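You operate a simulated robot arm through the tools that you are given. There is no shell and no other tool.

The job below is to be done with a simulated robot arm. You get a single attempt, and the scene is never put back.

TASK
Dry the two tacky tubes that already lie in the dryer.
Fine: latch the door, fan ON, heat LOW till DRY lights; heat OFF; when the dryer dial is back in blue, fan OFF.

It is judged by the outcome, as a careful person would: the job done as asked, and still so three seconds after it is handed in. It fails if anything else is knocked over, pushed out of place, dropped, spilled or broken.

THE ROBOT
A 6-joint arm with a two-finger gripper, fixed in place. Base frame: the origin is on the floor under the middle of its stand, x ahead of it, y to its left, z up. Units: m, degrees, N and s.
It reaches about 1.038 m from its shoulder. Its first joint turns from -166.0 to 166.0 degrees. Payload 1.71 kg.
The tool frame sits at the grasp point between the pads (the TCP): z along the fingers, y along the line on which they close. The tips reach 0.02 m beyond it. The gripper opens to 0.096 m; its body begins 0.113 m behind the TCP.
Orientation is told as [roll, pitch, yaw] about the base's x, y, z axes, in that order, counted from this pose: with the fingers straight down and closing along the base's y, the tool's x points along the base's -x, its y along +y and its z along -z.

THE INTERFACE
- The arm moves only by the tool step_arm. Its argument "steps" is a list of rows, each an object of numbers (a shift or turn left out is 0, a gripper value left out holds the last): "tx", "ty", "tz": the shift along the tool's x, y, z in mm; "rx", "ry", "rz": the turn, a rotation vector about the tool's x, y, z in degrees; "jaw": the opening, from 0 (shut) to 1 (fully open). In form: [{"tx": .., "ty": .., "tz": .., "rx": .., "ry": .., "rz": .., "jaw": ..}, ...]. A call has 1 to 20 rows; each row is the pose to reach, as a shift and turn from the pose commanded when the call began, along the tool's axes at that moment. Each row takes 0.2 s and may step no farther than 0.05 m and 8.6 degrees from the row before; otherwise, or with a gripper value out of range, the whole call is refused. A pose out of reach is approached as far as the arm can. The call stops where the force on the tool passes 90 N (or 10 N more than at its start, if that is more) or the arm is blocked; 0.2 s more then pass. The fingers move at their own pace (about 0.045 m/s each) and stop on an object; they squeeze with about 29 N. The grip force told is the motor's: it shows also when the fingers shut on nothing. Time passes only in rows, and 0.2 s behind the last, so rows that repeat a pose let the fingers close. It gives the time, the measured TCP pose, the force on the tool (base axes), the opening and the grip force at its end, in the units of the frame above (readings bear some noise), with the torque about the TCP (base axes, N m) and any sound that the robot's microphone picked up.
- Cameras (640 x 400 px; columns grow to the right, rows downward): "scene" is fixed at [0.2201, -0.6495, 1.6357]; the picture's right is [0.63, -0.77, 0.00], its down [-0.45, -0.37, -0.81] and it looks along [0.63, 0.51, -0.59] (base axes); focal length 328 px, centre (320, 200). "wrist" rides on the gripper at [0.066, 0.014, -0.145] in the tool frame; the picture's right is [-0.21, 0.98, 0.00], its down [-0.88, -0.18, -0.45] and it looks along [-0.44, -0.09, 0.90] (tool axes); focal length 275 px, centre (320, 200). There is no depth. A picture from a camera that has moved, and an enlarged one, comes with that camera's place and axes in the base frame and with its lens.
- get_image(camera): a new picture of that camera. It takes no simulated time.
- slide_trunk(by): moves the trunk up (or, below 0, down) by that many m; the arm rides with it, the base frame stays. It gives what a move gives, with no picture.
- close_up(camera, box): a new picture of the part [left, top, right, bottom] of that camera's present view, enlarged. It takes no simulated time.
- close_job(): hands the job in; it is judged then, once.

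Nothing tells you positions but the pictures and the camera data. Unless the task says otherwise, let go and move clear before handing in.

The tools are called after "Call:" by a JSON object that holds its "api" and its "payload". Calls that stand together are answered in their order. step_arm: Moves the arm, as the interface text tells. Its arguments: {"type":"object","properties":{"steps":{"type":"array","items":{"type":"object","properties":{"tx":{"type":"number"},"ty":{"type":"number"},"tz":{"type":"number"},"rx":{"type":"number"},"ry":{"type":"number"},"rz":{"type":"number"},"jaw":{"type":"number"}}}}},"required":["steps"]} The other tools are called the same way: slide_trunk (by) moves the trunk up or down; get_image (camera) takes a picture; close_up (camera, box) takes an enlarged picture of a part of a camera's view; close_job () hands the job in.

At the start:

```text
clock: 0.0
tool_pos: [0.402, -0.2431, 1.3391]
tcp_rot: [0.0, 0.0, 0.1]
contact_force: [1.4, 0.3, 0.1]
wrist_torque: [0.02, 0.0, 0.0]
width: 0.0962
finger_force: 0.1
trunk travel left (down, up): [-0.175, 0.215]
```

scene: 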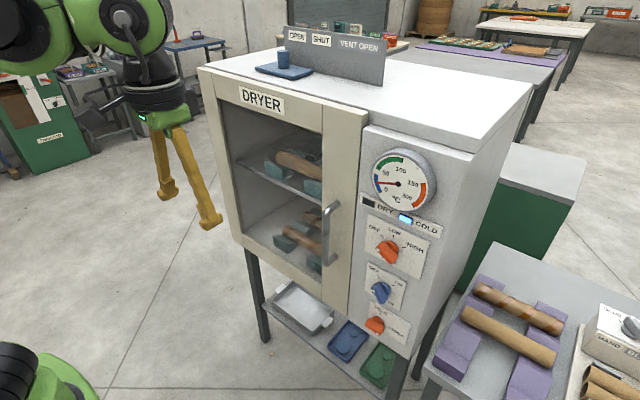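
wrist: 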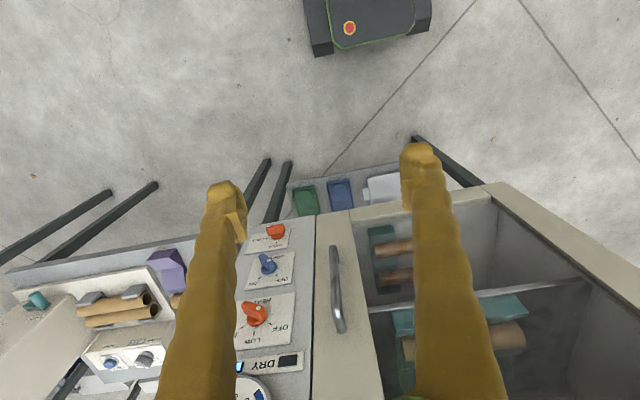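

I see a dryer cabinet with a glass door, a handle, a dial, DRY/COLD lamps and three knobs. I'll start by looking closer at the panel, the door and the vent label.

Call:
{"api": "close_up", "payload": {"camera": "scene", "box": [340, 130, 460, 360]}}

Call:
{"api": "close_up", "payload": {"camera": "scene", "box": [240, 10, 420, 110]}}

Call:
{"api": "close_up", "payload": {"camera": "scene", "box": [190, 60, 380, 320]}}

Call:
{"api": "close_up", "payload": {"camera": "wrist", "box": [200, 200, 360, 400]}}

```text
1.74 times, centred on (400, 245) of scene
camera zoom: at [0.2201, -0.6495, 1.6357], right [0.63, -0.77, 0.0], down [-0.45, -0.37, -0.81], along [0.63, 0.51, -0.59], focal length 571 px, centre (181, 122)
```

zoom: 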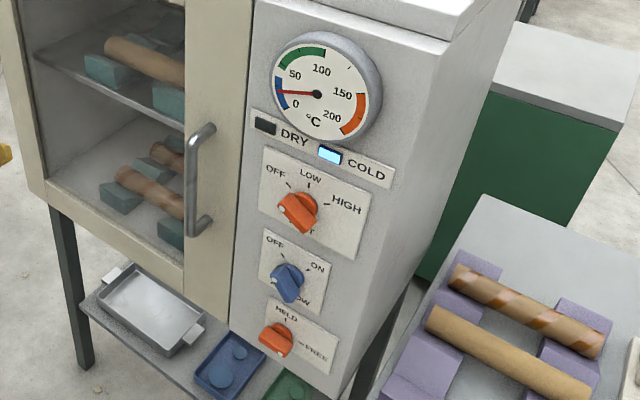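

```text
3.56 times, centred on (330, 60) of scene
camera zoom: at [0.2201, -0.6495, 1.6357], right [0.63, -0.77, 0.0], down [-0.45, -0.37, -0.81], along [0.63, 0.51, -0.59], focal length 1167 px, centre (284, 698)
```

zoom: 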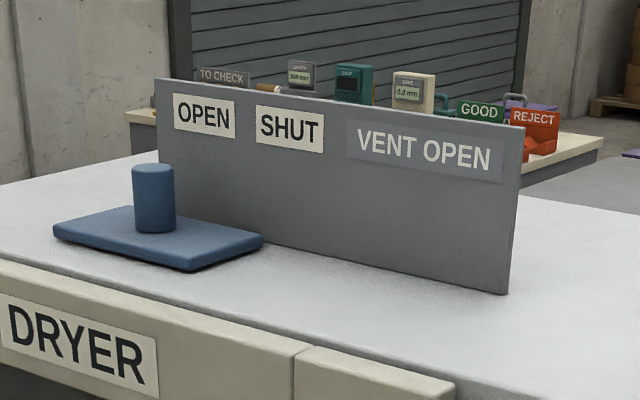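

```text
1.54 times, centred on (285, 190) of scene
camera zoom: at [0.2201, -0.6495, 1.6357], right [0.63, -0.77, 0.0], down [-0.45, -0.37, -0.81], along [0.63, 0.51, -0.59], focal length 505 px, centre (374, 215)
```

zoom: 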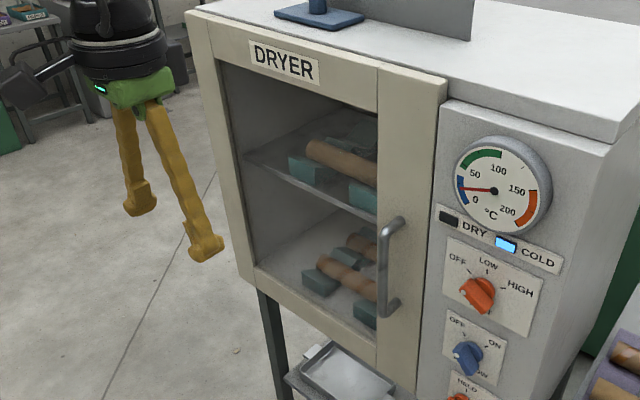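

```text
2.00 times, centred on (280, 300) of wrist
camera zoom: at [0.3365, -0.2292, 1.485], right [0.21, 0.98, 0.0], down [0.88, -0.18, 0.44], along [0.43, -0.09, -0.9], focal length 551 px, centre (400, 0)
```

zoom: 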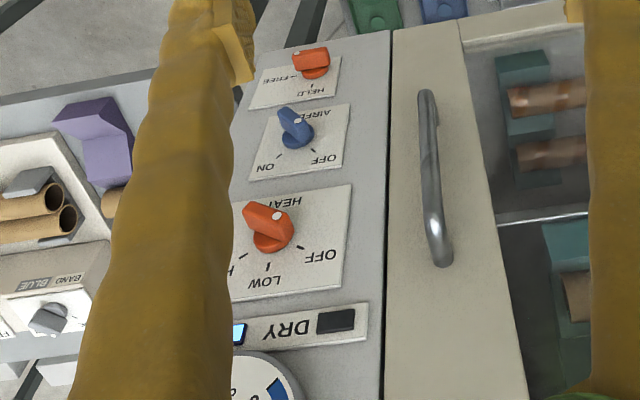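

The heat and airflow knobs and a third HELD/FREE knob sit at about y = -0.435. I'll zoom in to read each knob's pointer and the door gap.

Call:
{"api": "close_up", "payload": {"camera": "scene", "box": [355, 210, 445, 270]}}

Call:
{"api": "close_up", "payload": {"camera": "scene", "box": [350, 255, 430, 355]}}

Call:
{"api": "close_up", "payload": {"camera": "scene", "box": [300, 90, 390, 180]}}

Call:
{"api": "close_up", "payload": {"camera": "scene", "box": [360, 140, 450, 240]}}

Call:
{"api": "close_up", "payload": {"camera": "scene", "box": [240, 140, 350, 280]}}

Call:
{"api": "close_up", "payload": {"camera": "wrist", "box": [230, 210, 310, 270]}}

Call:
{"api": "close_up", "payload": {"camera": "scene", "box": [300, 260, 400, 380]}}

```text
6.67 times, centred on (400, 240) of scene
camera zoom: at [0.2201, -0.6495, 1.6357], right [0.63, -0.77, 0.0], down [-0.45, -0.37, -0.81], along [0.63, 0.51, -0.59], focal length 2189 px, centre (-213, -67)
```

zoom: 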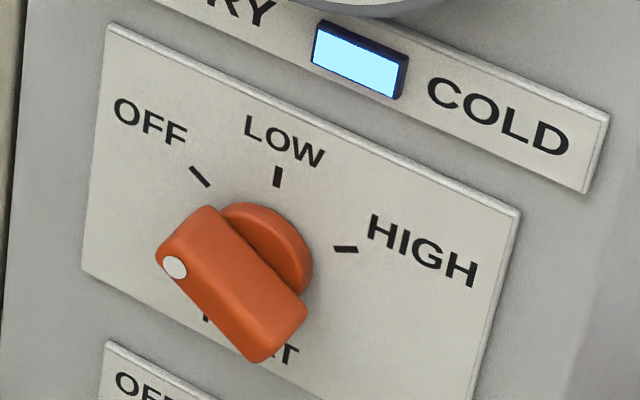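

```text
4.00 times, centred on (390, 305) of scene
camera zoom: at [0.2201, -0.6495, 1.6357], right [0.63, -0.77, 0.0], down [-0.45, -0.37, -0.81], along [0.63, 0.51, -0.59], focal length 1313 px, centre (40, -220)
```

zoom: 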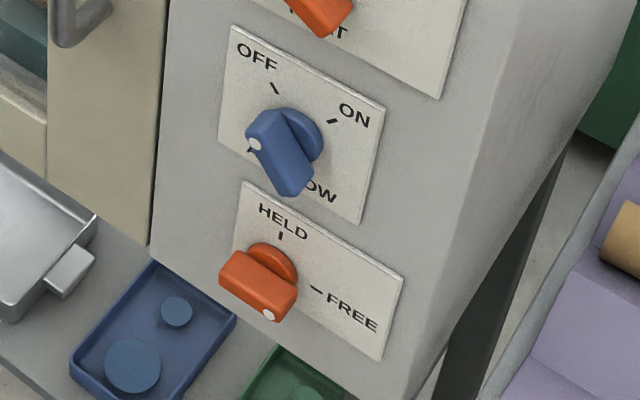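

```text
4.44 times, centred on (345, 135) of scene
camera zoom: at [0.2201, -0.6495, 1.6357], right [0.63, -0.77, 0.0], down [-0.45, -0.37, -0.81], along [0.63, 0.51, -0.59], focal length 1459 px, centre (209, 489)
```

zoom: 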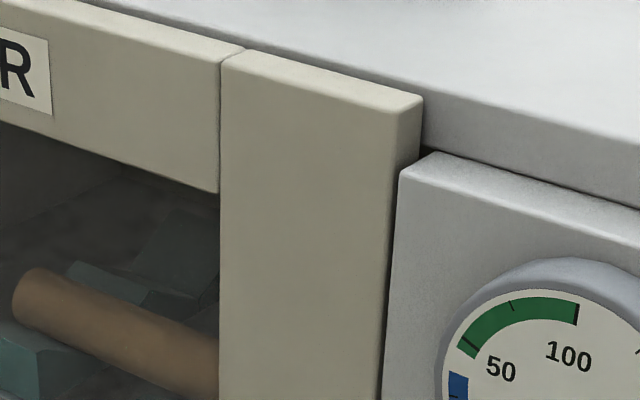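

```text
4.00 times, centred on (405, 190) of scene
camera zoom: at [0.2201, -0.6495, 1.6357], right [0.63, -0.77, 0.0], down [-0.45, -0.37, -0.81], along [0.63, 0.51, -0.59], focal length 1313 px, centre (-20, 240)
```

zoom: 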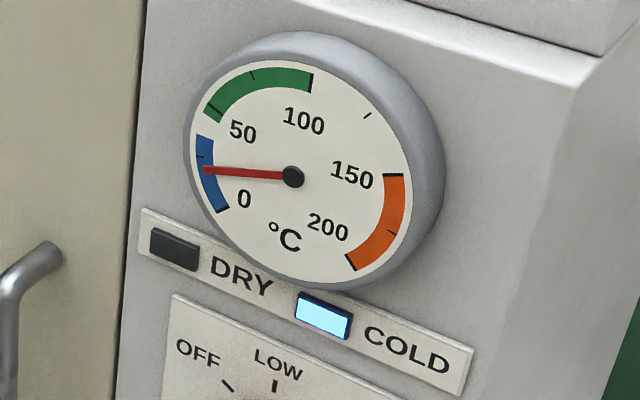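

```text
2.86 times, centred on (295, 210) of scene
camera zoom: at [0.2201, -0.6495, 1.6357], right [0.63, -0.77, 0.0], down [-0.45, -0.37, -0.81], along [0.63, 0.51, -0.59], focal length 938 px, centre (391, 171)
```

zoom: 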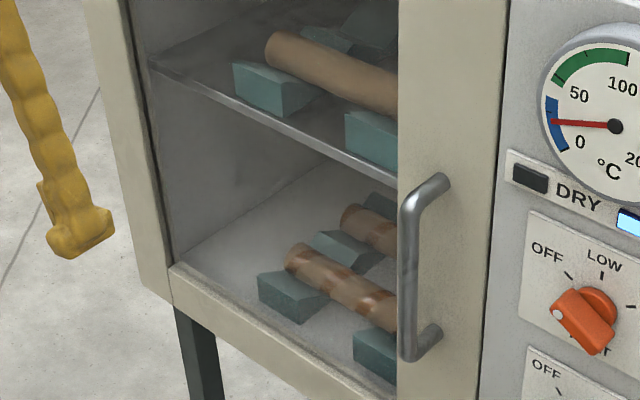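

```text
6.67 times, centred on (270, 240) of wrist
camera zoom: at [0.3365, -0.2292, 1.485], right [0.21, 0.98, 0.0], down [0.88, -0.18, 0.44], along [0.43, -0.09, -0.9], focal length 1835 px, centre (653, -67)
```

zoom: 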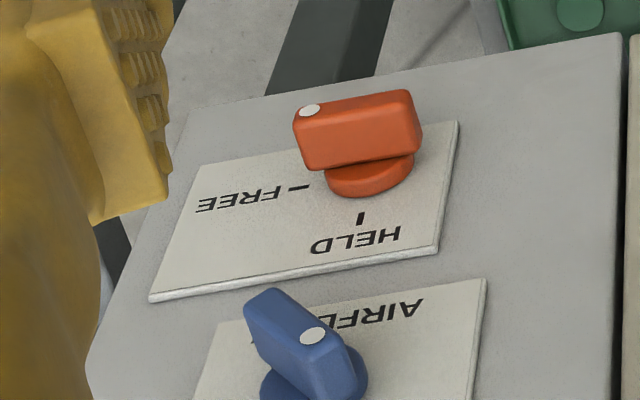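

```text
3.33 times, centred on (350, 320) of scene
camera zoom: at [0.2201, -0.6495, 1.6357], right [0.63, -0.77, 0.0], down [-0.45, -0.37, -0.81], along [0.63, 0.51, -0.59], focal length 1094 px, centre (220, -200)
```

zoom: 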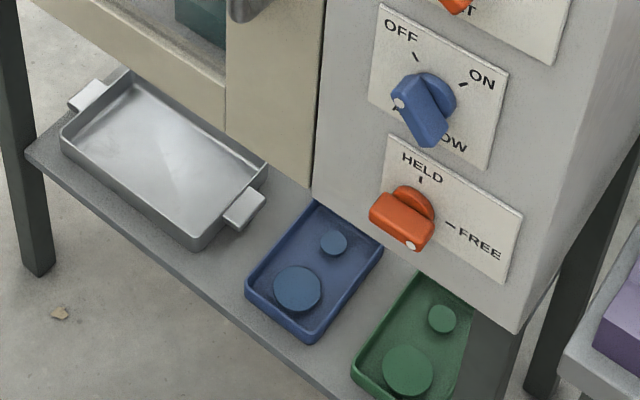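

Heat is at OFF (marks at about -60°, 0° and +60°), airflow is at OFF (±45°), and the third knob is at FREE, 90° clockwise of HELD. The panel face is near x = 0.747. Next I'll bring the gripper horizontal (fingers toward +x) well in front of the panel so I can check the door and latch up close.

Call:
{"api": "step_arm", "payload": {"steps": [{"tx": -5, "ty": -15, "tz": 14, "ry": -8}, {"tx": -10, "ty": -30, "tz": 28, "ry": -16}, {"tx": -15, "ty": -45, "tz": 42, "ry": -24}, {"tx": -20, "ty": -60, "tz": 56, "ry": -32}, {"tx": -25, "ty": -75, "tz": 70, "ry": -40}, {"tx": -30, "ty": -90, "tz": 84, "ry": -48}, {"tx": -35, "ty": -105, "tz": 98, "ry": -56}, {"tx": -40, "ty": -120, "tz": 112, "ry": -64}, {"tx": -45, "ty": -135, "tz": 126, "ry": -72}, {"tx": -50, "ty": -145, "tz": 140, "ry": -80}, {"tx": -55, "ty": -155, "tz": 154, "ry": -88}, {"tx": -58, "ty": -160, "tz": 160, "ry": -90}]}}

```text
clock: 1.5
tool_pos: [0.4774, -0.2434, 1.2676]
tcp_rot: [-0.1, -52.3, 15.0]
contact_force: [-0.8, -1.1, -0.3]
wrist_torque: [0.02, 0.0, -0.01]
width: 0.0959
finger_force: 0.1
trunk travel left (down, up): [-0.175, 0.215]
stopped in row 7: the arm was blocked; the commanded pose is now the measured one
```

The arm stopped partway with a yaw I didn't ask for, so it is probably at a joint limit. I'll check with pictures.

Call:
{"api": "get_image", "payload": {"camera": "scene"}}

Call:
{"api": "get_image", "payload": {"camera": "wrist"}}

```text
taken
```

scene: 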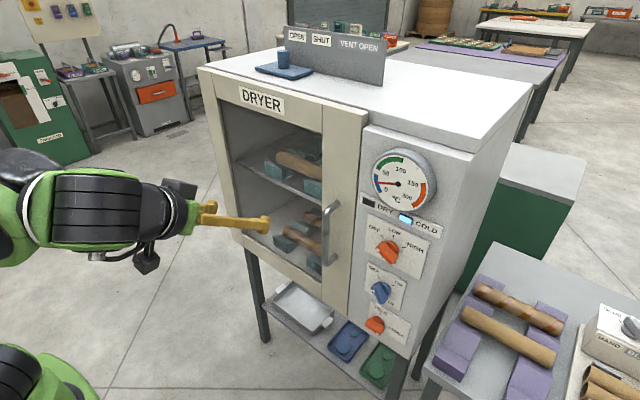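

```text
taken
camera wrist: at [0.3248, -0.2699, 1.3052], right [-0.13, 0.98, 0.16], down [0.23, -0.13, 0.97], along [0.97, 0.16, -0.2], focal length 275 px, centre (320, 200)
```

wrist: 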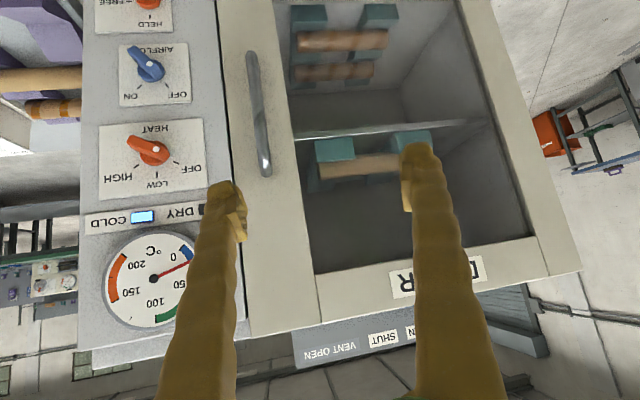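

The wrist view shows the panel clearly, but the forearm and gripper look almost in line, which suggests a wrist singularity. I'll try slowly taking the yaw back out.

Call:
{"api": "step_arm", "payload": {"steps": [{"rx": 2, "rz": 1.53}, {"rx": 4, "rz": 3.06}, {"rx": 6, "rz": 4.6}, {"rx": 8, "rz": 6.1}, {"rx": 10, "rz": 7.6}, {"rx": 11.87, "rz": 9.17}, {"rx": 11.87, "rz": 9.17}]}}

```text
clock: 3.1
tool_pos: [0.4598, -0.2505, 1.2619]
tcp_rot: [-0.3, -52.2, -2.4]
contact_force: [-0.3, 0.9, -0.2]
wrist_torque: [-0.02, -0.03, -0.04]
width: 0.0959
finger_force: 0.0
trunk travel left (down, up): [-0.175, 0.215]
```

Call:
{"api": "step_arm", "payload": {"steps": [{}, {}, {}]}}

Call:
{"api": "get_image", "payload": {"camera": "scene"}}

```text
clock: 3.9
tool_pos: [0.4596, -0.2503, 1.2616]
tcp_rot: [-0.3, -52.2, -2.4]
contact_force: [-0.3, -0.1, -0.1]
wrist_torque: [0.01, -0.02, 0.0]
width: 0.0961
finger_force: 0.0
trunk travel left (down, up): [-0.175, 0.215]
```

```text
taken
```

scene: 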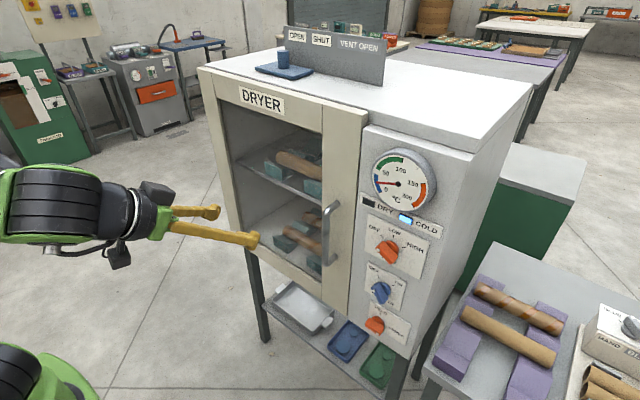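

Holding steady now. Next I'll move sideways toward the panel (base -y) in small steps and see how it tracks.

Call:
{"api": "step_arm", "payload": {"steps": [{"ty": -10}, {"ty": -25}, {"ty": -40}, {"ty": -55}, {"ty": -70}, {"ty": -85}, {"ty": -100}, {"ty": -100}]}}

```text
clock: 5.9
tool_pos: [0.4904, -0.274, 1.2684]
tcp_rot: [-0.1, -53.2, 7.5]
contact_force: [0.0, 0.4, 0.5]
wrist_torque: [0.01, 0.02, -0.01]
width: 0.096
finger_force: 0.0
trunk travel left (down, up): [-0.175, 0.215]
stopped in row 8: the arm was blocked; the commanded pose is now the measured one
```

Pulled in this far, the arm seems folded up against itself. I'll extend forward and slightly down instead, where there is still clearance from the handle.

Call:
{"api": "step_arm", "payload": {"steps": [{"tx": -2, "ty": -6, "tz": 17}, {"tx": -4, "ty": -12, "tz": 34}, {"tx": -6, "ty": -18, "tz": 51}, {"tx": -8, "ty": -24, "tz": 68}, {"tx": -10, "ty": -30, "tz": 85}, {"tx": -11, "ty": -36, "tz": 102}, {"tx": -12, "ty": -42, "tz": 119}, {"tx": -13, "ty": -45, "tz": 134}, {"tx": -13, "ty": -45, "tz": 134}]}}

```text
clock: 7.9
tool_pos: [0.5881, -0.3158, 1.191]
tcp_rot: [-0.1, -53.0, 5.2]
contact_force: [0.1, -1.0, 0.1]
wrist_torque: [-0.03, 0.01, -0.01]
width: 0.0961
finger_force: 0.0
trunk travel left (down, up): [-0.175, 0.215]
```

Call:
{"api": "step_arm", "payload": {"steps": [{}, {}, {}, {}]}}

Call:
{"api": "get_image", "payload": {"camera": "scene"}}

Call:
{"api": "get_image", "payload": {"camera": "wrist"}}

```text
clock: 8.9
tool_pos: [0.5881, -0.3151, 1.1904]
tcp_rot: [-0.1, -53.2, 5.2]
contact_force: [-0.3, 0.7, 0.2]
wrist_torque: [0.02, 0.02, 0.0]
width: 0.0958
finger_force: 0.0
trunk travel left (down, up): [-0.175, 0.215]
```

```text
taken
```

scene: 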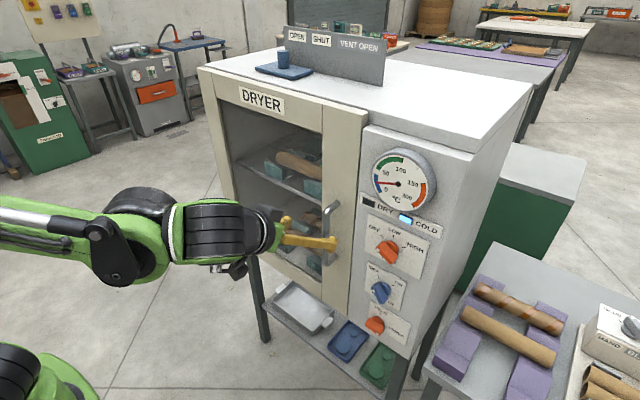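

```text
taken
camera wrist: at [0.4317, -0.3145, 1.2268], right [0.04, 0.99, 0.16], down [0.19, -0.17, 0.97], along [0.98, -0.01, -0.19], focal length 275 px, centre (320, 200)
```

wrist: 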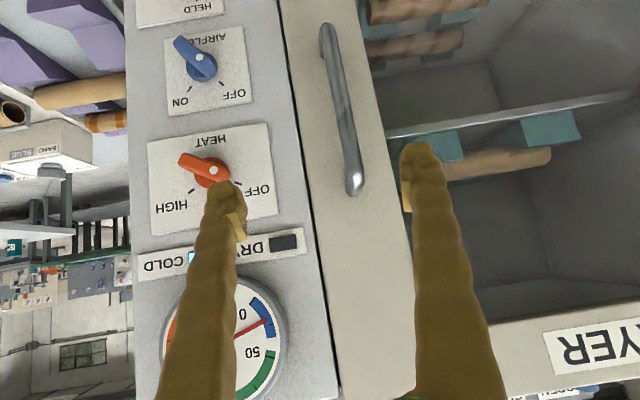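

The forearm is better extended now. I'll pitch further toward horizontal in small steps and watch the tracking.

Call:
{"api": "step_arm", "payload": {"steps": [{"ry": -3}, {"ry": -6}, {"ry": -9}, {"ry": -12}, {"ry": -15}, {"ry": -15}]}}

```text
clock: 10.3
tool_pos: [0.5885, -0.3157, 1.1916]
tcp_rot: [-0.4, -68.1, 5.3]
contact_force: [-0.5, 0.2, -0.3]
wrist_torque: [-0.02, -0.02, -0.03]
width: 0.0958
finger_force: 0.0
trunk travel left (down, up): [-0.175, 0.215]
```

That tracked perfectly. I'll continue to horizontal.

Call:
{"api": "step_arm", "payload": {"steps": [{"ry": -5}, {"ry": -10}, {"ry": -15}, {"ry": -20}, {"ry": -21.8}, {"ry": -21.8}]}}

```text
clock: 11.7
tool_pos: [0.5881, -0.3145, 1.1916]
tcp_rot: [-52.0, -89.7, 56.8]
contact_force: [0.3, 0.4, 0.2]
wrist_torque: [0.02, -0.02, 0.04]
width: 0.096
finger_force: 0.0
trunk travel left (down, up): [-0.175, 0.215]
```

The tool is now horizontal with about 4.8° of yaw. I'll square it up and move sideways in front of the knobs' column.

Call:
{"api": "step_arm", "payload": {"steps": [{"rx": 1.2, "ty": -15}, {"rx": 2.4, "ty": -30}, {"rx": 3.6, "ty": -45}, {"rx": 4.8, "ty": -60}, {"rx": 4.8, "ty": -75}, {"rx": 4.8, "ty": -90}, {"rx": 4.8, "ty": -105}, {"rx": 4.8, "ty": -120}, {"rx": 4.8, "ty": -120}]}}

Call:
{"api": "get_image", "payload": {"camera": "wrist"}}

Call:
{"api": "get_image", "payload": {"camera": "scene"}}

```text
clock: 13.7
tool_pos: [0.5987, -0.4367, 1.1919]
tcp_rot: [-45.3, -89.8, 45.5]
contact_force: [-0.5, -0.1, -0.2]
wrist_torque: [-0.01, -0.04, 0.01]
width: 0.096
finger_force: 0.0
trunk travel left (down, up): [-0.175, 0.215]
```

```text
taken
camera wrist: at [0.4534, -0.4228, 1.1278], right [0.0, 0.98, 0.2], down [-0.44, -0.18, 0.88], along [0.9, -0.09, 0.43], focal length 275 px, centre (320, 200)
```

wrist: 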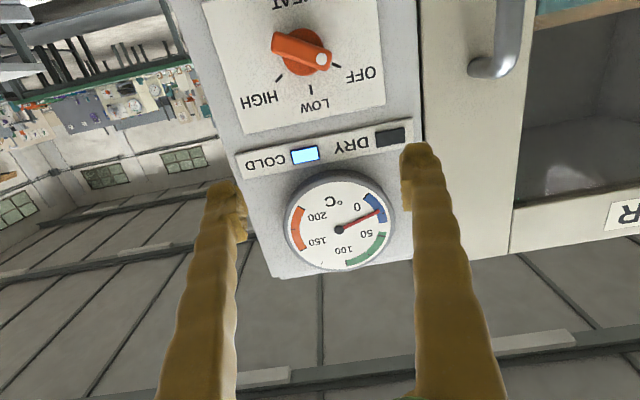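

```text
taken
```

scene: 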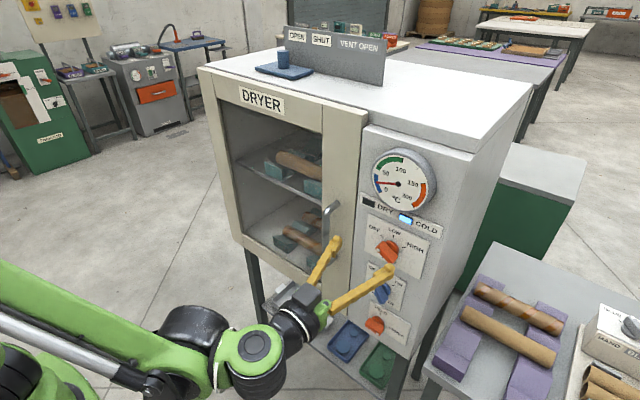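

The tool is squared up and the panel is in clear view. I'll zoom in on the heat knob and the door edge for precise measurement.

Call:
{"api": "close_up", "payload": {"camera": "wrist", "box": [200, 0, 400, 125]}}

Call:
{"api": "close_up", "payload": {"camera": "wrist", "box": [380, 0, 560, 260]}}

```text
3.20 times, centred on (300, 62) of wrist
camera zoom: at [0.4534, -0.4228, 1.1278], right [0.0, 0.98, 0.2], down [-0.44, -0.18, 0.88], along [0.9, -0.09, 0.43], focal length 881 px, centre (384, 640)
```

zoom: 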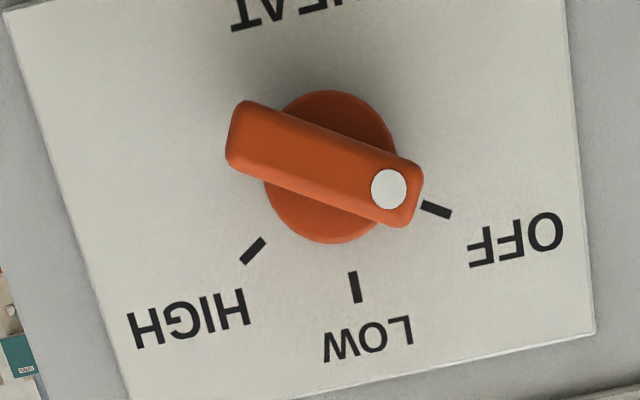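

```text
1.54 times, centred on (470, 130) of wrist
camera zoom: at [0.4534, -0.4228, 1.1278], right [0.0, 0.98, 0.2], down [-0.44, -0.18, 0.88], along [0.9, -0.09, 0.43], focal length 424 px, centre (89, 308)
```

zoom: 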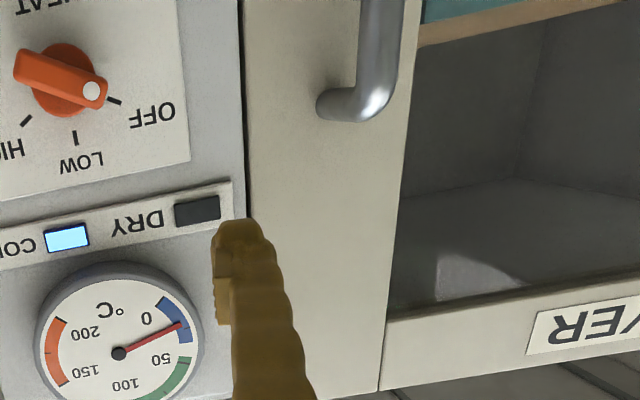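

The door face (x ≈ 0.742) looks flush with the panel (≈ 0.741), so it is shut but not latched. The heat knob axis is at y ≈ -0.436, z ≈ 1.116. I'll go down to look at the airflow and HELD/FREE knobs.

Call:
{"api": "step_arm", "payload": {"steps": [{"tx": 20}, {"tx": 40}, {"tx": 60}, {"tx": 80}, {"tx": 100}, {"tx": 120}, {"tx": 140}, {"tx": 160}, {"tx": 180}, {"tx": 200}, {"tx": 220}, {"tx": 240}, {"tx": 240}]}}

Call:
{"api": "get_image", "payload": {"camera": "wrist"}}

Call:
{"api": "get_image", "payload": {"camera": "scene"}}

```text
clock: 16.5
tool_pos: [0.5991, -0.4362, 0.953]
tcp_rot: [-44.1, -89.8, 44.3]
contact_force: [-0.3, 0.3, 0.6]
wrist_torque: [-0.01, -0.02, 0.02]
width: 0.0958
finger_force: 0.0
trunk travel left (down, up): [-0.175, 0.215]
```

```text
taken
camera wrist: at [0.4535, -0.4242, 0.889], right [0.0, 0.98, 0.2], down [-0.44, -0.18, 0.88], along [0.9, -0.09, 0.43], focal length 275 px, centre (320, 200)
```

wrist: 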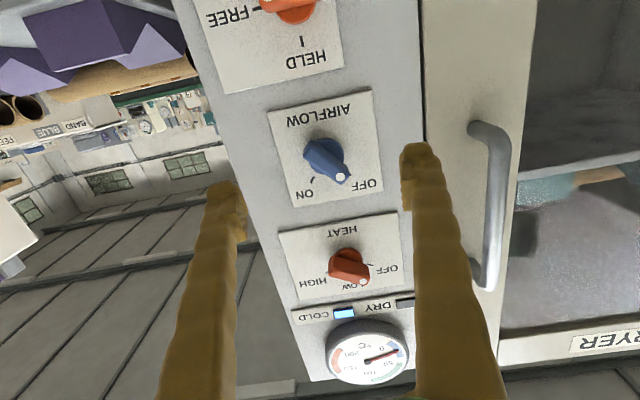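

```text
taken
```

scene: 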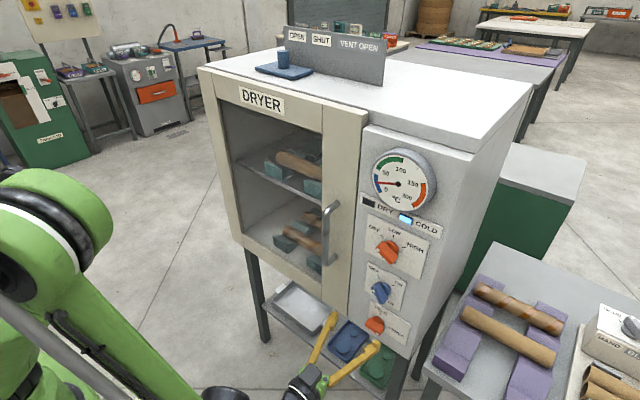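

Call:
{"api": "close_up", "payload": {"camera": "wrist", "box": [260, 80, 400, 210]}}

Call:
{"api": "step_arm", "payload": {"steps": [{"tx": 20}, {"tx": 40}, {"tx": 60}, {"tx": 80}, {"tx": 100}, {"tx": 120}, {"tx": 120}]}}

Call:
{"api": "get_image", "payload": {"camera": "wrist"}}

Call:
{"api": "get_image", "payload": {"camera": "scene"}}

```text
3.08 times, centred on (330, 145) of wrist
camera zoom: at [0.4535, -0.4242, 0.889], right [0.0, 0.98, 0.2], down [-0.44, -0.18, 0.88], along [0.9, -0.09, 0.43], focal length 847 px, centre (289, 369)
```

zoom: 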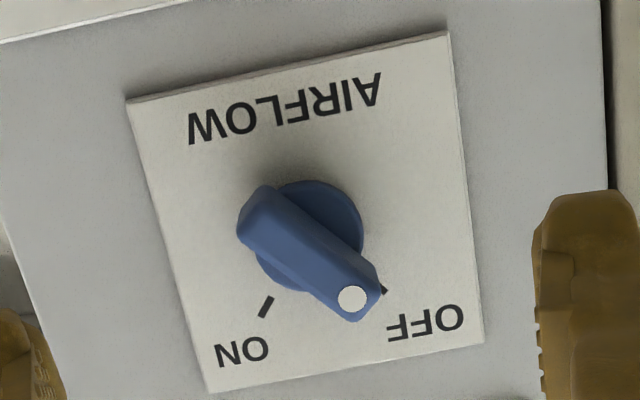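

```text
clock: 18.1
tool_pos: [0.6238, -0.4798, 0.8771]
tcp_rot: [-30.6, -89.8, 30.9]
contact_force: [-0.2, 0.3, 0.2]
wrist_torque: [0.03, -0.04, 0.03]
width: 0.096
finger_force: 0.0
out of reach, approached as far as the arm can: row 2, 3, 4, 5, 6, 7
trunk travel left (down, up): [-0.175, 0.215]
```

```text
taken
camera wrist: at [0.478, -0.4674, 0.8132], right [0.0, 0.98, 0.2], down [-0.44, -0.18, 0.88], along [0.9, -0.09, 0.43], focal length 275 px, centre (320, 200)
```

wrist: 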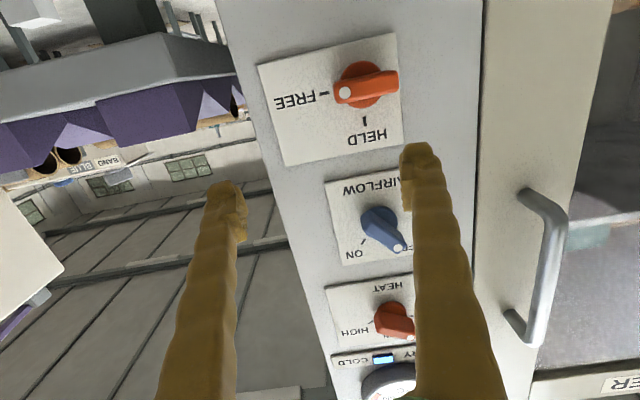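

```text
taken
```

scene: 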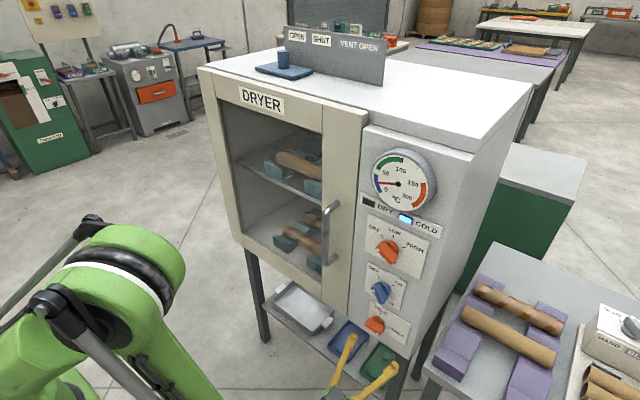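

The wrist can't go lower from this shoulder height, so I'll use the trunk. First I'll measure the HELD/FREE knob from here and look along the door seam.

Call:
{"api": "close_up", "payload": {"camera": "wrist", "box": [250, 20, 420, 180]}}

Call:
{"api": "close_up", "payload": {"camera": "wrist", "box": [420, 0, 600, 230]}}

Call:
{"api": "close_up", "payload": {"camera": "scene", "box": [320, 110, 380, 200]}}

Call:
{"api": "close_up", "payload": {"camera": "scene", "box": [330, 230, 380, 330]}}

```text
2.50 times, centred on (335, 100) of wrist
camera zoom: at [0.478, -0.4674, 0.8132], right [0.0, 0.98, 0.2], down [-0.44, -0.18, 0.88], along [0.9, -0.09, 0.43], focal length 688 px, centre (282, 450)
```

zoom: 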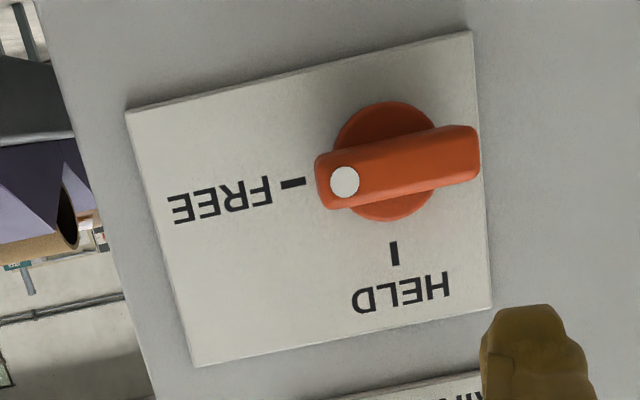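

```text
1.74 times, centred on (510, 115) of wrist
camera zoom: at [0.478, -0.4674, 0.8132], right [0.0, 0.98, 0.2], down [-0.44, -0.18, 0.88], along [0.9, -0.09, 0.43], focal length 479 px, centre (-10, 348)
```

zoom: 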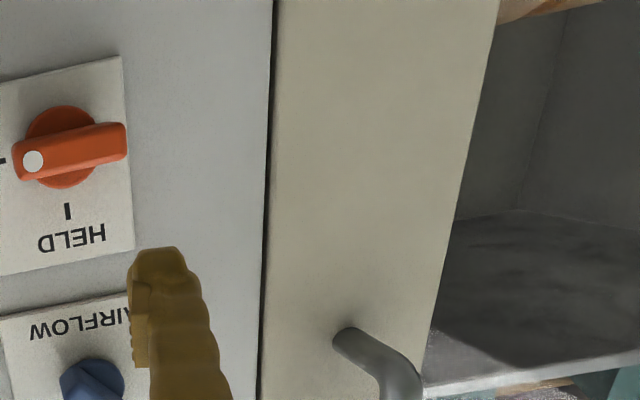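

```text
4.44 times, centred on (350, 155) of scene
camera zoom: at [0.2201, -0.6495, 1.6357], right [0.63, -0.77, 0.0], down [-0.45, -0.37, -0.81], along [0.63, 0.51, -0.59], focal length 1459 px, centre (187, 400)
```

zoom: 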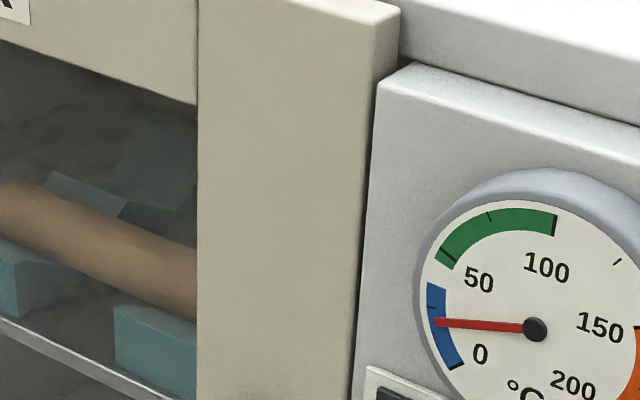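

```text
4.00 times, centred on (355, 280) of scene
camera zoom: at [0.2201, -0.6495, 1.6357], right [0.63, -0.77, 0.0], down [-0.45, -0.37, -0.81], along [0.63, 0.51, -0.59], focal length 1313 px, centre (180, -120)
```

zoom: 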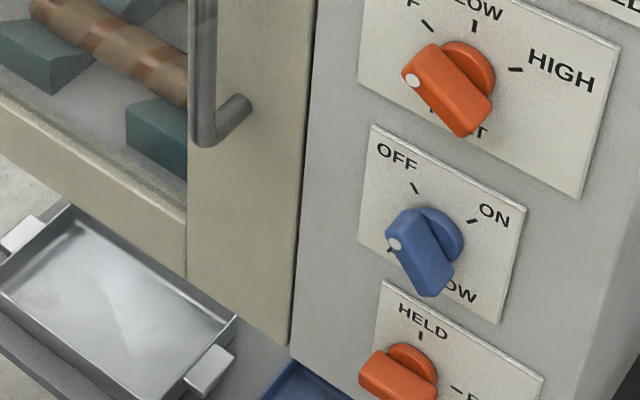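

The HELD/FREE knob axis is at about (y -0.437, z 0.837), airflow at about z 0.977, and the door seam is flush. I'll back the gripper up a little, then lower the trunk to bring the low knob into reach.

Call:
{"api": "step_arm", "payload": {"steps": [{"tx": -20}, {"tx": -40}, {"tx": -60}, {"tx": -80}, {"tx": -100}, {"tx": -120}, {"tx": -120}]}}

```text
clock: 19.7
tool_pos: [0.6227, -0.4771, 0.9979]
tcp_rot: [-49.6, -89.8, 49.7]
contact_force: [-0.8, -0.2, 0.9]
wrist_torque: [-0.01, 0.0, -0.03]
width: 0.096
finger_force: 0.0
trunk travel left (down, up): [-0.175, 0.215]
```

Call:
{"api": "slide_trunk", "payload": {"by": -0.13}}

Call:
{"api": "get_image", "payload": {"camera": "scene"}}

```text
clock: 21.3
tool_pos: [0.6222, -0.4779, 0.8675]
tcp_rot: [-45.8, -89.7, 46.1]
contact_force: [0.1, -0.2, -0.8]
wrist_torque: [-0.02, 0.0, 0.0]
width: 0.0959
finger_force: 0.0
trunk travel left (down, up): [-0.045, 0.345]
```

```text
taken
```

scene: 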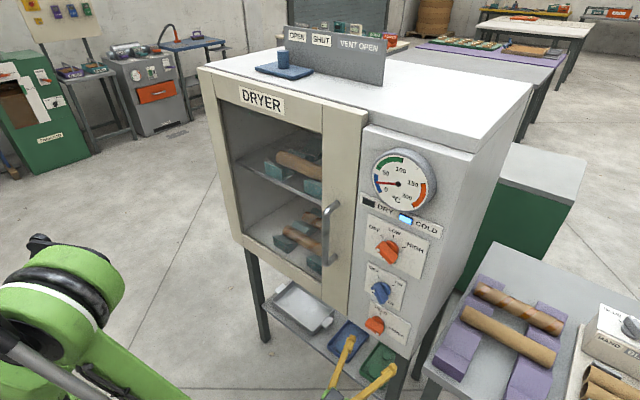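

Now I'll line up with the HELD/FREE knob and roll the gripper 90° so the fingers close vertically across the horizontal bar.

Call:
{"api": "step_arm", "payload": {"steps": [{"tx": 4, "ty": 5, "rz": 7.5}, {"tx": 8, "ty": 10, "rz": 15}, {"tx": 12, "ty": 15, "rz": 22.5}, {"tx": 16, "ty": 20, "rz": 30}, {"tx": 20, "ty": 25, "rz": 37.5}, {"tx": 24, "ty": 30, "rz": 45}, {"tx": 28, "ty": 35, "rz": 52.5}, {"tx": 30, "ty": 41, "rz": 60}, {"tx": 30, "ty": 41, "rz": 67.5}, {"tx": 30, "ty": 41, "rz": 75}, {"tx": 30, "ty": 41, "rz": 82.5}, {"tx": 30, "ty": 41, "rz": 90}, {"tx": 30, "ty": 41, "rz": 90}, {"tx": 30, "ty": 41, "rz": 90}]}}

Call:
{"api": "get_image", "payload": {"camera": "wrist"}}

Call:
{"api": "get_image", "payload": {"camera": "scene"}}

```text
clock: 24.3
tool_pos: [0.622, -0.436, 0.8371]
tcp_rot: [89.9, 0.0, -89.8]
contact_force: [0.0, -0.2, 0.0]
wrist_torque: [-0.02, 0.01, 0.04]
width: 0.0959
finger_force: 0.1
trunk travel left (down, up): [-0.045, 0.345]
```

```text
taken
camera wrist: at [0.4769, -0.3717, 0.8517], right [0.0, -0.2, 0.98], down [-0.44, -0.88, -0.18], along [0.9, -0.43, -0.09], focal length 275 px, centre (320, 200)
```

wrist: 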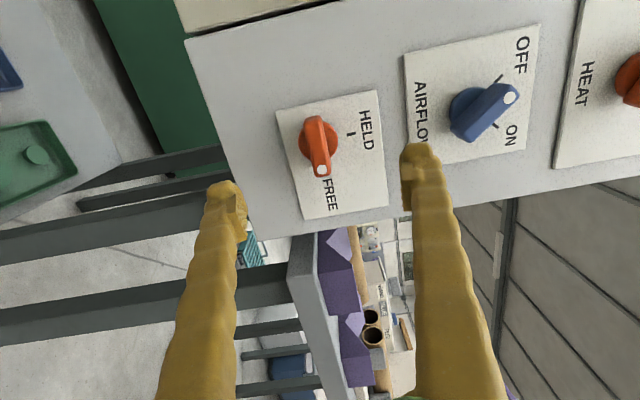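

```text
taken
```

scene: 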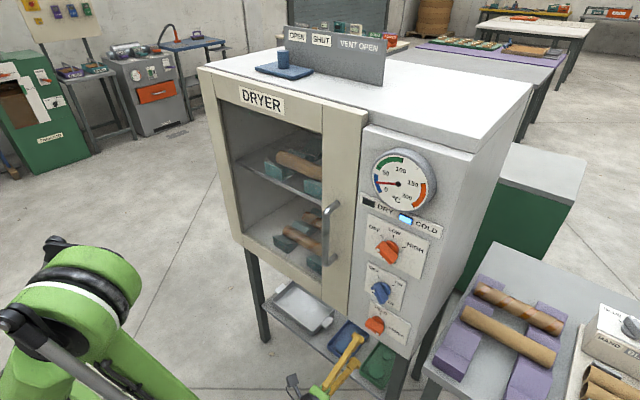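

The knob bar is centred between the fingers. I'll advance straight in until the pads straddle the bar.

Call:
{"api": "step_arm", "payload": {"steps": [{"tz": 12}, {"tz": 24}, {"tz": 36}, {"tz": 48}, {"tz": 58}, {"tz": 66}, {"tz": 72}, {"tz": 75}, {"tz": 75}]}}

Call:
{"api": "get_image", "payload": {"camera": "wrist"}}

Call:
{"api": "close_up", "payload": {"camera": "scene", "box": [300, 260, 440, 390]}}

```text
clock: 26.3
tool_pos: [0.6977, -0.4359, 0.8368]
tcp_rot: [89.9, -0.1, -89.8]
contact_force: [0.1, -0.1, -0.7]
wrist_torque: [0.0, 0.01, 0.0]
width: 0.0963
finger_force: 0.1
trunk travel left (down, up): [-0.045, 0.345]
```

```text
taken
camera wrist: at [0.5526, -0.3717, 0.8521], right [0.0, -0.2, 0.98], down [-0.44, -0.88, -0.18], along [0.9, -0.43, -0.09], focal length 275 px, centre (320, 200)
```

wrist: 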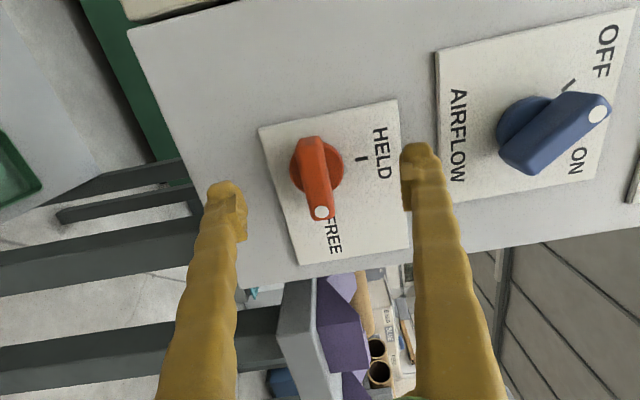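

```text
3.08 times, centred on (370, 325) of scene
camera zoom: at [0.2201, -0.6495, 1.6357], right [0.63, -0.77, 0.0], down [-0.45, -0.37, -0.81], along [0.63, 0.51, -0.59], focal length 1010 px, centre (166, -185)
```

zoom: 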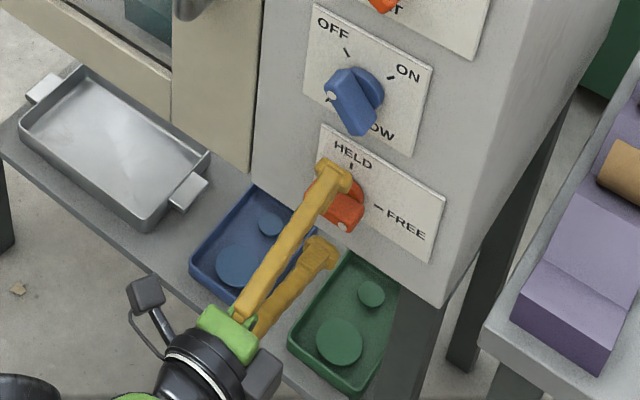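

The pads straddle the bar with about 15 mm overlap. Closing the gripper.

Call:
{"api": "step_arm", "payload": {"steps": [{"jaw": 0.4}, {"jaw": 0.3}, {"jaw": 0.2}, {"jaw": 0.1}, {"jaw": 0}, {"jaw": 0}, {"jaw": 0}]}}

Call:
{"api": "get_image", "payload": {"camera": "wrist"}}

```text
clock: 27.9
tool_pos: [0.6975, -0.4369, 0.8349]
tcp_rot: [89.7, -0.2, -89.8]
contact_force: [-17.6, 8.5, -38.6]
wrist_torque: [-0.07, 0.58, 0.05]
width: 0.0152
finger_force: 35.2
trunk travel left (down, up): [-0.045, 0.345]
```

```text
taken
camera wrist: at [0.5528, -0.3718, 0.8505], right [0.01, -0.2, 0.98], down [-0.44, -0.88, -0.18], along [0.9, -0.43, -0.09], focal length 275 px, centre (320, 200)
```

wrist: 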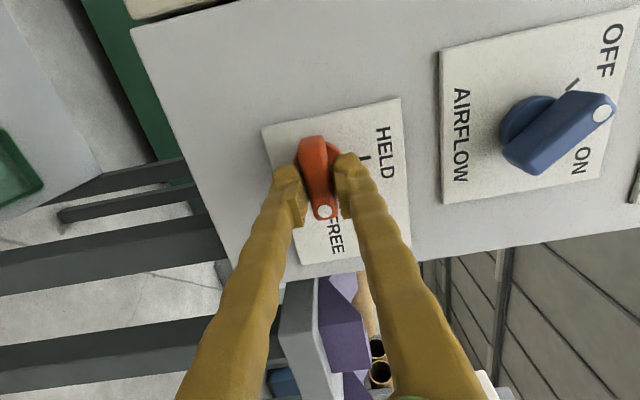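

The bar is gripped at 15 mm, but there is some side load (about 39 N downward). I'll shift the commanded pose about 2 mm to relieve it before turning.

Call:
{"api": "step_arm", "payload": {"steps": [{"ty": -1, "tx": -0.5, "jaw": 0}, {"ty": -2, "tx": -1, "jaw": 0}, {"ty": -2, "tx": -1, "jaw": 0}]}}

```text
clock: 28.7
tool_pos: [0.6978, -0.4362, 0.8345]
tcp_rot: [90.0, -0.1, -89.8]
contact_force: [-8.5, 10.9, -13.4]
wrist_torque: [-0.03, 0.2, 0.35]
width: 0.0148
finger_force: 34.8
trunk travel left (down, up): [-0.045, 0.345]
```

The load is down. Turning the knob counter-clockwise 90° from FREE to HELD.

Call:
{"api": "step_arm", "payload": {"steps": [{"ty": -0.6, "rz": -5, "jaw": 0}, {"ty": -0.6, "rz": -10, "jaw": 0}, {"ty": -0.6, "rz": -15, "jaw": 0}, {"ty": -0.6, "rz": -20, "jaw": 0}, {"ty": -0.6, "rz": -25, "jaw": 0}, {"ty": -0.6, "rz": -30, "jaw": 0}, {"ty": -0.6, "rz": -35, "jaw": 0}, {"ty": -0.6, "rz": -40, "jaw": 0}, {"ty": -0.6, "rz": -45, "jaw": 0}, {"ty": -0.6, "rz": -50, "jaw": 0}, {"ty": -0.6, "rz": -55, "jaw": 0}, {"ty": -0.6, "rz": -60, "jaw": 0}, {"ty": -0.6, "rz": -65, "jaw": 0}, {"ty": -0.6, "rz": -70, "jaw": 0}, {"ty": -0.6, "rz": -75, "jaw": 0}, {"ty": -0.6, "rz": -80, "jaw": 0}, {"ty": -0.6, "rz": -85, "jaw": 0}, {"ty": -0.6, "rz": -90, "jaw": 0}, {"ty": -0.6, "rz": -90, "jaw": 0}]}}

Call:
{"api": "get_image", "payload": {"camera": "wrist"}}

Call:
{"api": "get_image", "payload": {"camera": "scene"}}

```text
clock: 32.7
tool_pos: [0.6974, -0.435, 0.8358]
tcp_rot: [-71.5, -89.6, 71.6]
contact_force: [-16.0, 35.3, 8.9]
wrist_torque: [0.05, -0.19, 0.48]
width: 0.0149
finger_force: 35.2
trunk travel left (down, up): [-0.045, 0.345]
```

```text
taken
camera wrist: at [0.5513, -0.4224, 0.7712], right [0.0, 0.98, 0.2], down [-0.44, -0.18, 0.88], along [0.9, -0.08, 0.43], focal length 275 px, centre (320, 200)
```

wrist: 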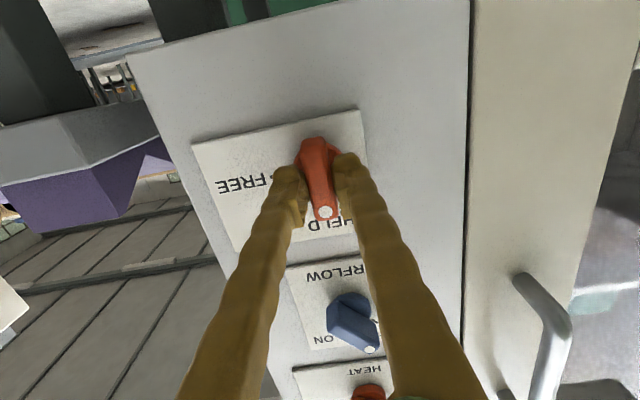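

```text
taken
```

scene: 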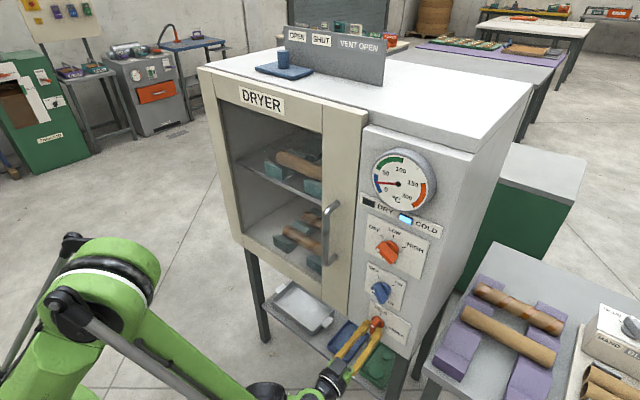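

The knob is now pointing to HELD. I'll release and back straight out.

Call:
{"api": "step_arm", "payload": {"steps": [{"jaw": 0.3}, {"jaw": 0.5}, {"jaw": 0.6}, {"jaw": 0.6}, {"tz": -15, "jaw": 0.6}, {"tz": -30, "jaw": 0.6}, {"tz": -45, "jaw": 0.6}, {"tz": -60, "jaw": 0.6}, {"tz": -75, "jaw": 0.6}, {"tz": -75, "jaw": 0.6}]}}

Call:
{"api": "get_image", "payload": {"camera": "wrist"}}

Call:
{"api": "close_up", "payload": {"camera": "scene", "box": [330, 230, 450, 370]}}

```text
clock: 34.9
tool_pos: [0.622, -0.4378, 0.835]
tcp_rot: [-44.9, -89.8, 45.1]
contact_force: [0.0, 0.0, 0.1]
wrist_torque: [-0.01, 0.02, -0.01]
width: 0.0574
finger_force: 0.0
trunk travel left (down, up): [-0.045, 0.345]
```

```text
taken
camera wrist: at [0.4774, -0.4243, 0.7706], right [0.0, 0.98, 0.2], down [-0.44, -0.18, 0.88], along [0.9, -0.09, 0.43], focal length 275 px, centre (320, 200)
```

wrist: 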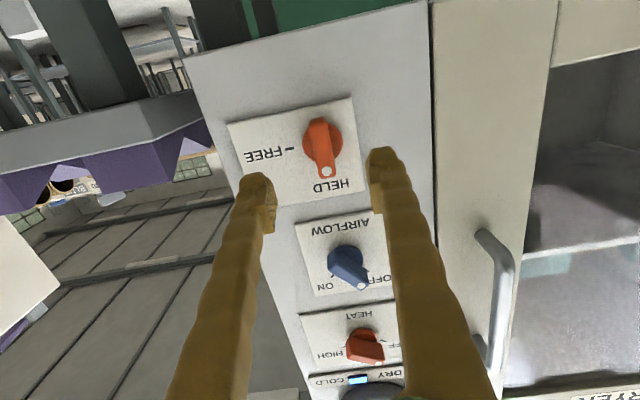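

```text
2.86 times, centred on (390, 300) of scene
camera zoom: at [0.2201, -0.6495, 1.6357], right [0.63, -0.77, 0.0], down [-0.45, -0.37, -0.81], along [0.63, 0.51, -0.59], focal length 938 px, centre (120, -86)
```

zoom: 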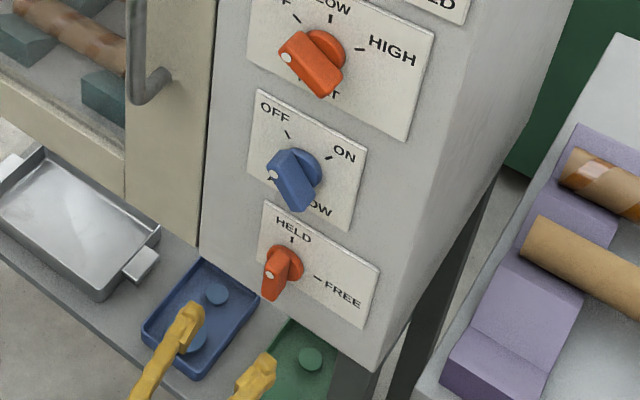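

The latch now points to HELD. Next I'll move up to the airflow knob (z ≈ 0.974) with the gripper rolled -45° to match its OFF position.

Call:
{"api": "step_arm", "payload": {"steps": [{"tx": -15, "ty": 3.3, "rz": -5}, {"tx": -30, "ty": 3.3, "rz": -10}, {"tx": -45, "ty": 3.3, "rz": -15}, {"tx": -60, "ty": 3.3, "rz": -20}, {"tx": -75, "ty": 3.3, "rz": -25}, {"tx": -90, "ty": 3.3, "rz": -30}, {"tx": -105, "ty": 3.3, "rz": -35}, {"tx": -120, "ty": 3.3, "rz": -40}, {"tx": -135, "ty": 3.3, "rz": -45}, {"tx": -139, "ty": 3.3, "rz": -45}, {"tx": -139, "ty": 3.3, "rz": -45}]}}

Call:
{"api": "get_image", "payload": {"camera": "wrist"}}

Call:
{"api": "get_image", "payload": {"camera": "scene"}}

```text
clock: 37.3
tool_pos: [0.6236, -0.4342, 0.9738]
tcp_rot: [-89.9, -44.8, 90.2]
contact_force: [0.0, 0.5, 0.4]
wrist_torque: [-0.03, 0.0, -0.04]
width: 0.0577
finger_force: 0.1
trunk travel left (down, up): [-0.045, 0.345]
```

```text
taken
camera wrist: at [0.478, -0.4705, 0.9192], right [0.0, 0.84, -0.55], down [-0.44, 0.49, 0.75], along [0.9, 0.25, 0.37], focal length 275 px, centre (320, 200)
```

wrist: 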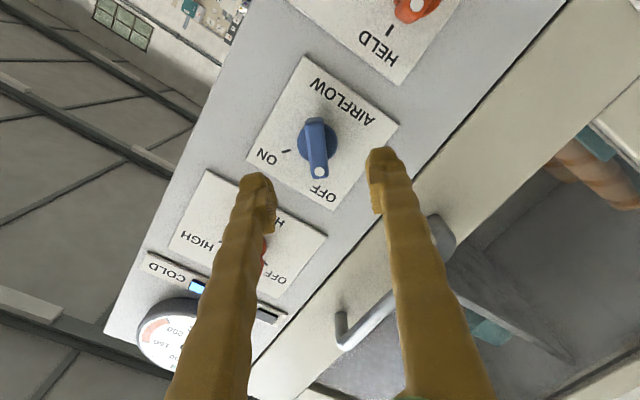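

```text
taken
```

scene: 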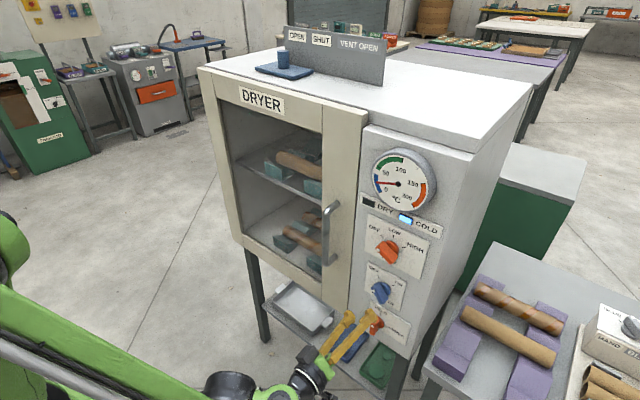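

Call:
{"api": "close_up", "payload": {"camera": "wrist", "box": [260, 90, 380, 200]}}

```text
3.64 times, centred on (320, 145) of wrist
camera zoom: at [0.478, -0.4705, 0.9192], right [0.0, 0.84, -0.55], down [-0.44, 0.49, 0.75], along [0.9, 0.25, 0.37], focal length 1001 px, centre (320, 400)
```

zoom: 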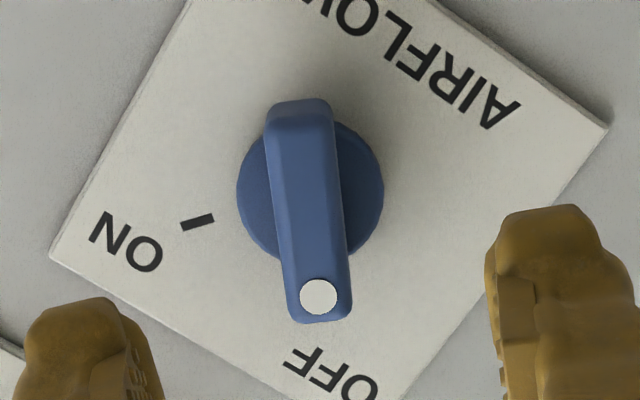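

The bar sits about 7° clockwise of my roll, so OFF is closer to -40°, with a slight offset. I'll trim that and advance.

Call:
{"api": "step_arm", "payload": {"steps": [{"tx": -0.6, "ty": -1.8, "tz": 10, "rz": 5}, {"tx": -0.6, "ty": -1.8, "tz": 22, "rz": 5}, {"tx": -0.6, "ty": -1.8, "tz": 34, "rz": 5}, {"tx": -0.6, "ty": -1.8, "tz": 46, "rz": 5}, {"tx": -0.6, "ty": -1.8, "tz": 56, "rz": 5}, {"tx": -0.6, "ty": -1.8, "tz": 65, "rz": 5}, {"tx": -0.6, "ty": -1.8, "tz": 71, "rz": 5}, {"tx": -0.6, "ty": -1.8, "tz": 75, "rz": 5}, {"tx": -0.6, "ty": -1.8, "tz": 75, "rz": 5}]}}

Call:
{"api": "get_image", "payload": {"camera": "wrist"}}

Call:
{"api": "close_up", "payload": {"camera": "scene", "box": [310, 220, 440, 340]}}

```text
clock: 39.3
tool_pos: [0.6969, -0.4346, 0.9747]
tcp_rot: [-89.7, -49.9, 90.0]
contact_force: [0.6, 0.3, 0.5]
wrist_torque: [-0.02, 0.02, 0.01]
width: 0.0577
finger_force: 0.1
trunk travel left (down, up): [-0.045, 0.345]
```

```text
taken
camera wrist: at [0.5524, -0.4675, 0.9178], right [0.0, 0.88, -0.47], down [-0.44, 0.42, 0.79], along [0.9, 0.21, 0.39], focal length 275 px, centre (320, 200)
```

wrist: 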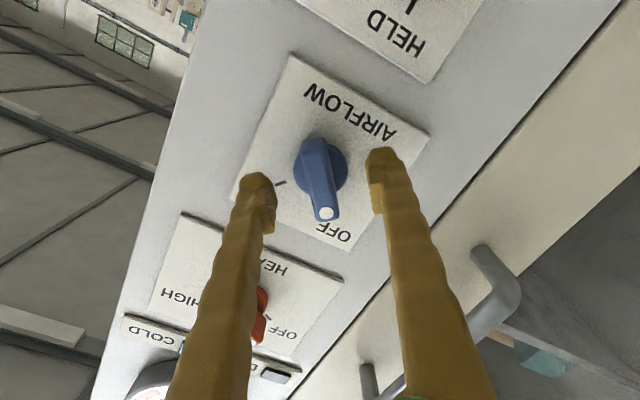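

```text
3.33 times, centred on (375, 280) of scene
camera zoom: at [0.2201, -0.6495, 1.6357], right [0.63, -0.77, 0.0], down [-0.45, -0.37, -0.81], along [0.63, 0.51, -0.59], focal length 1094 px, centre (137, -67)
```

zoom: 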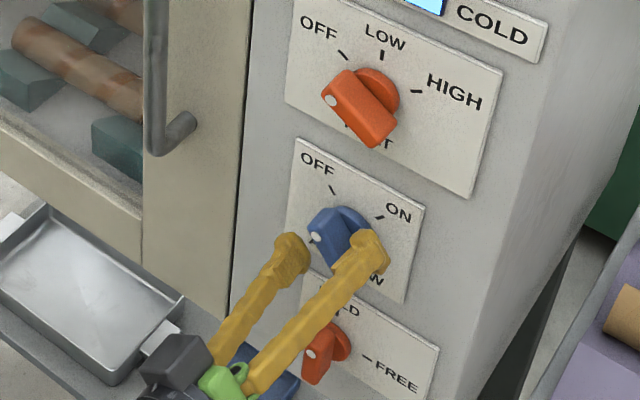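

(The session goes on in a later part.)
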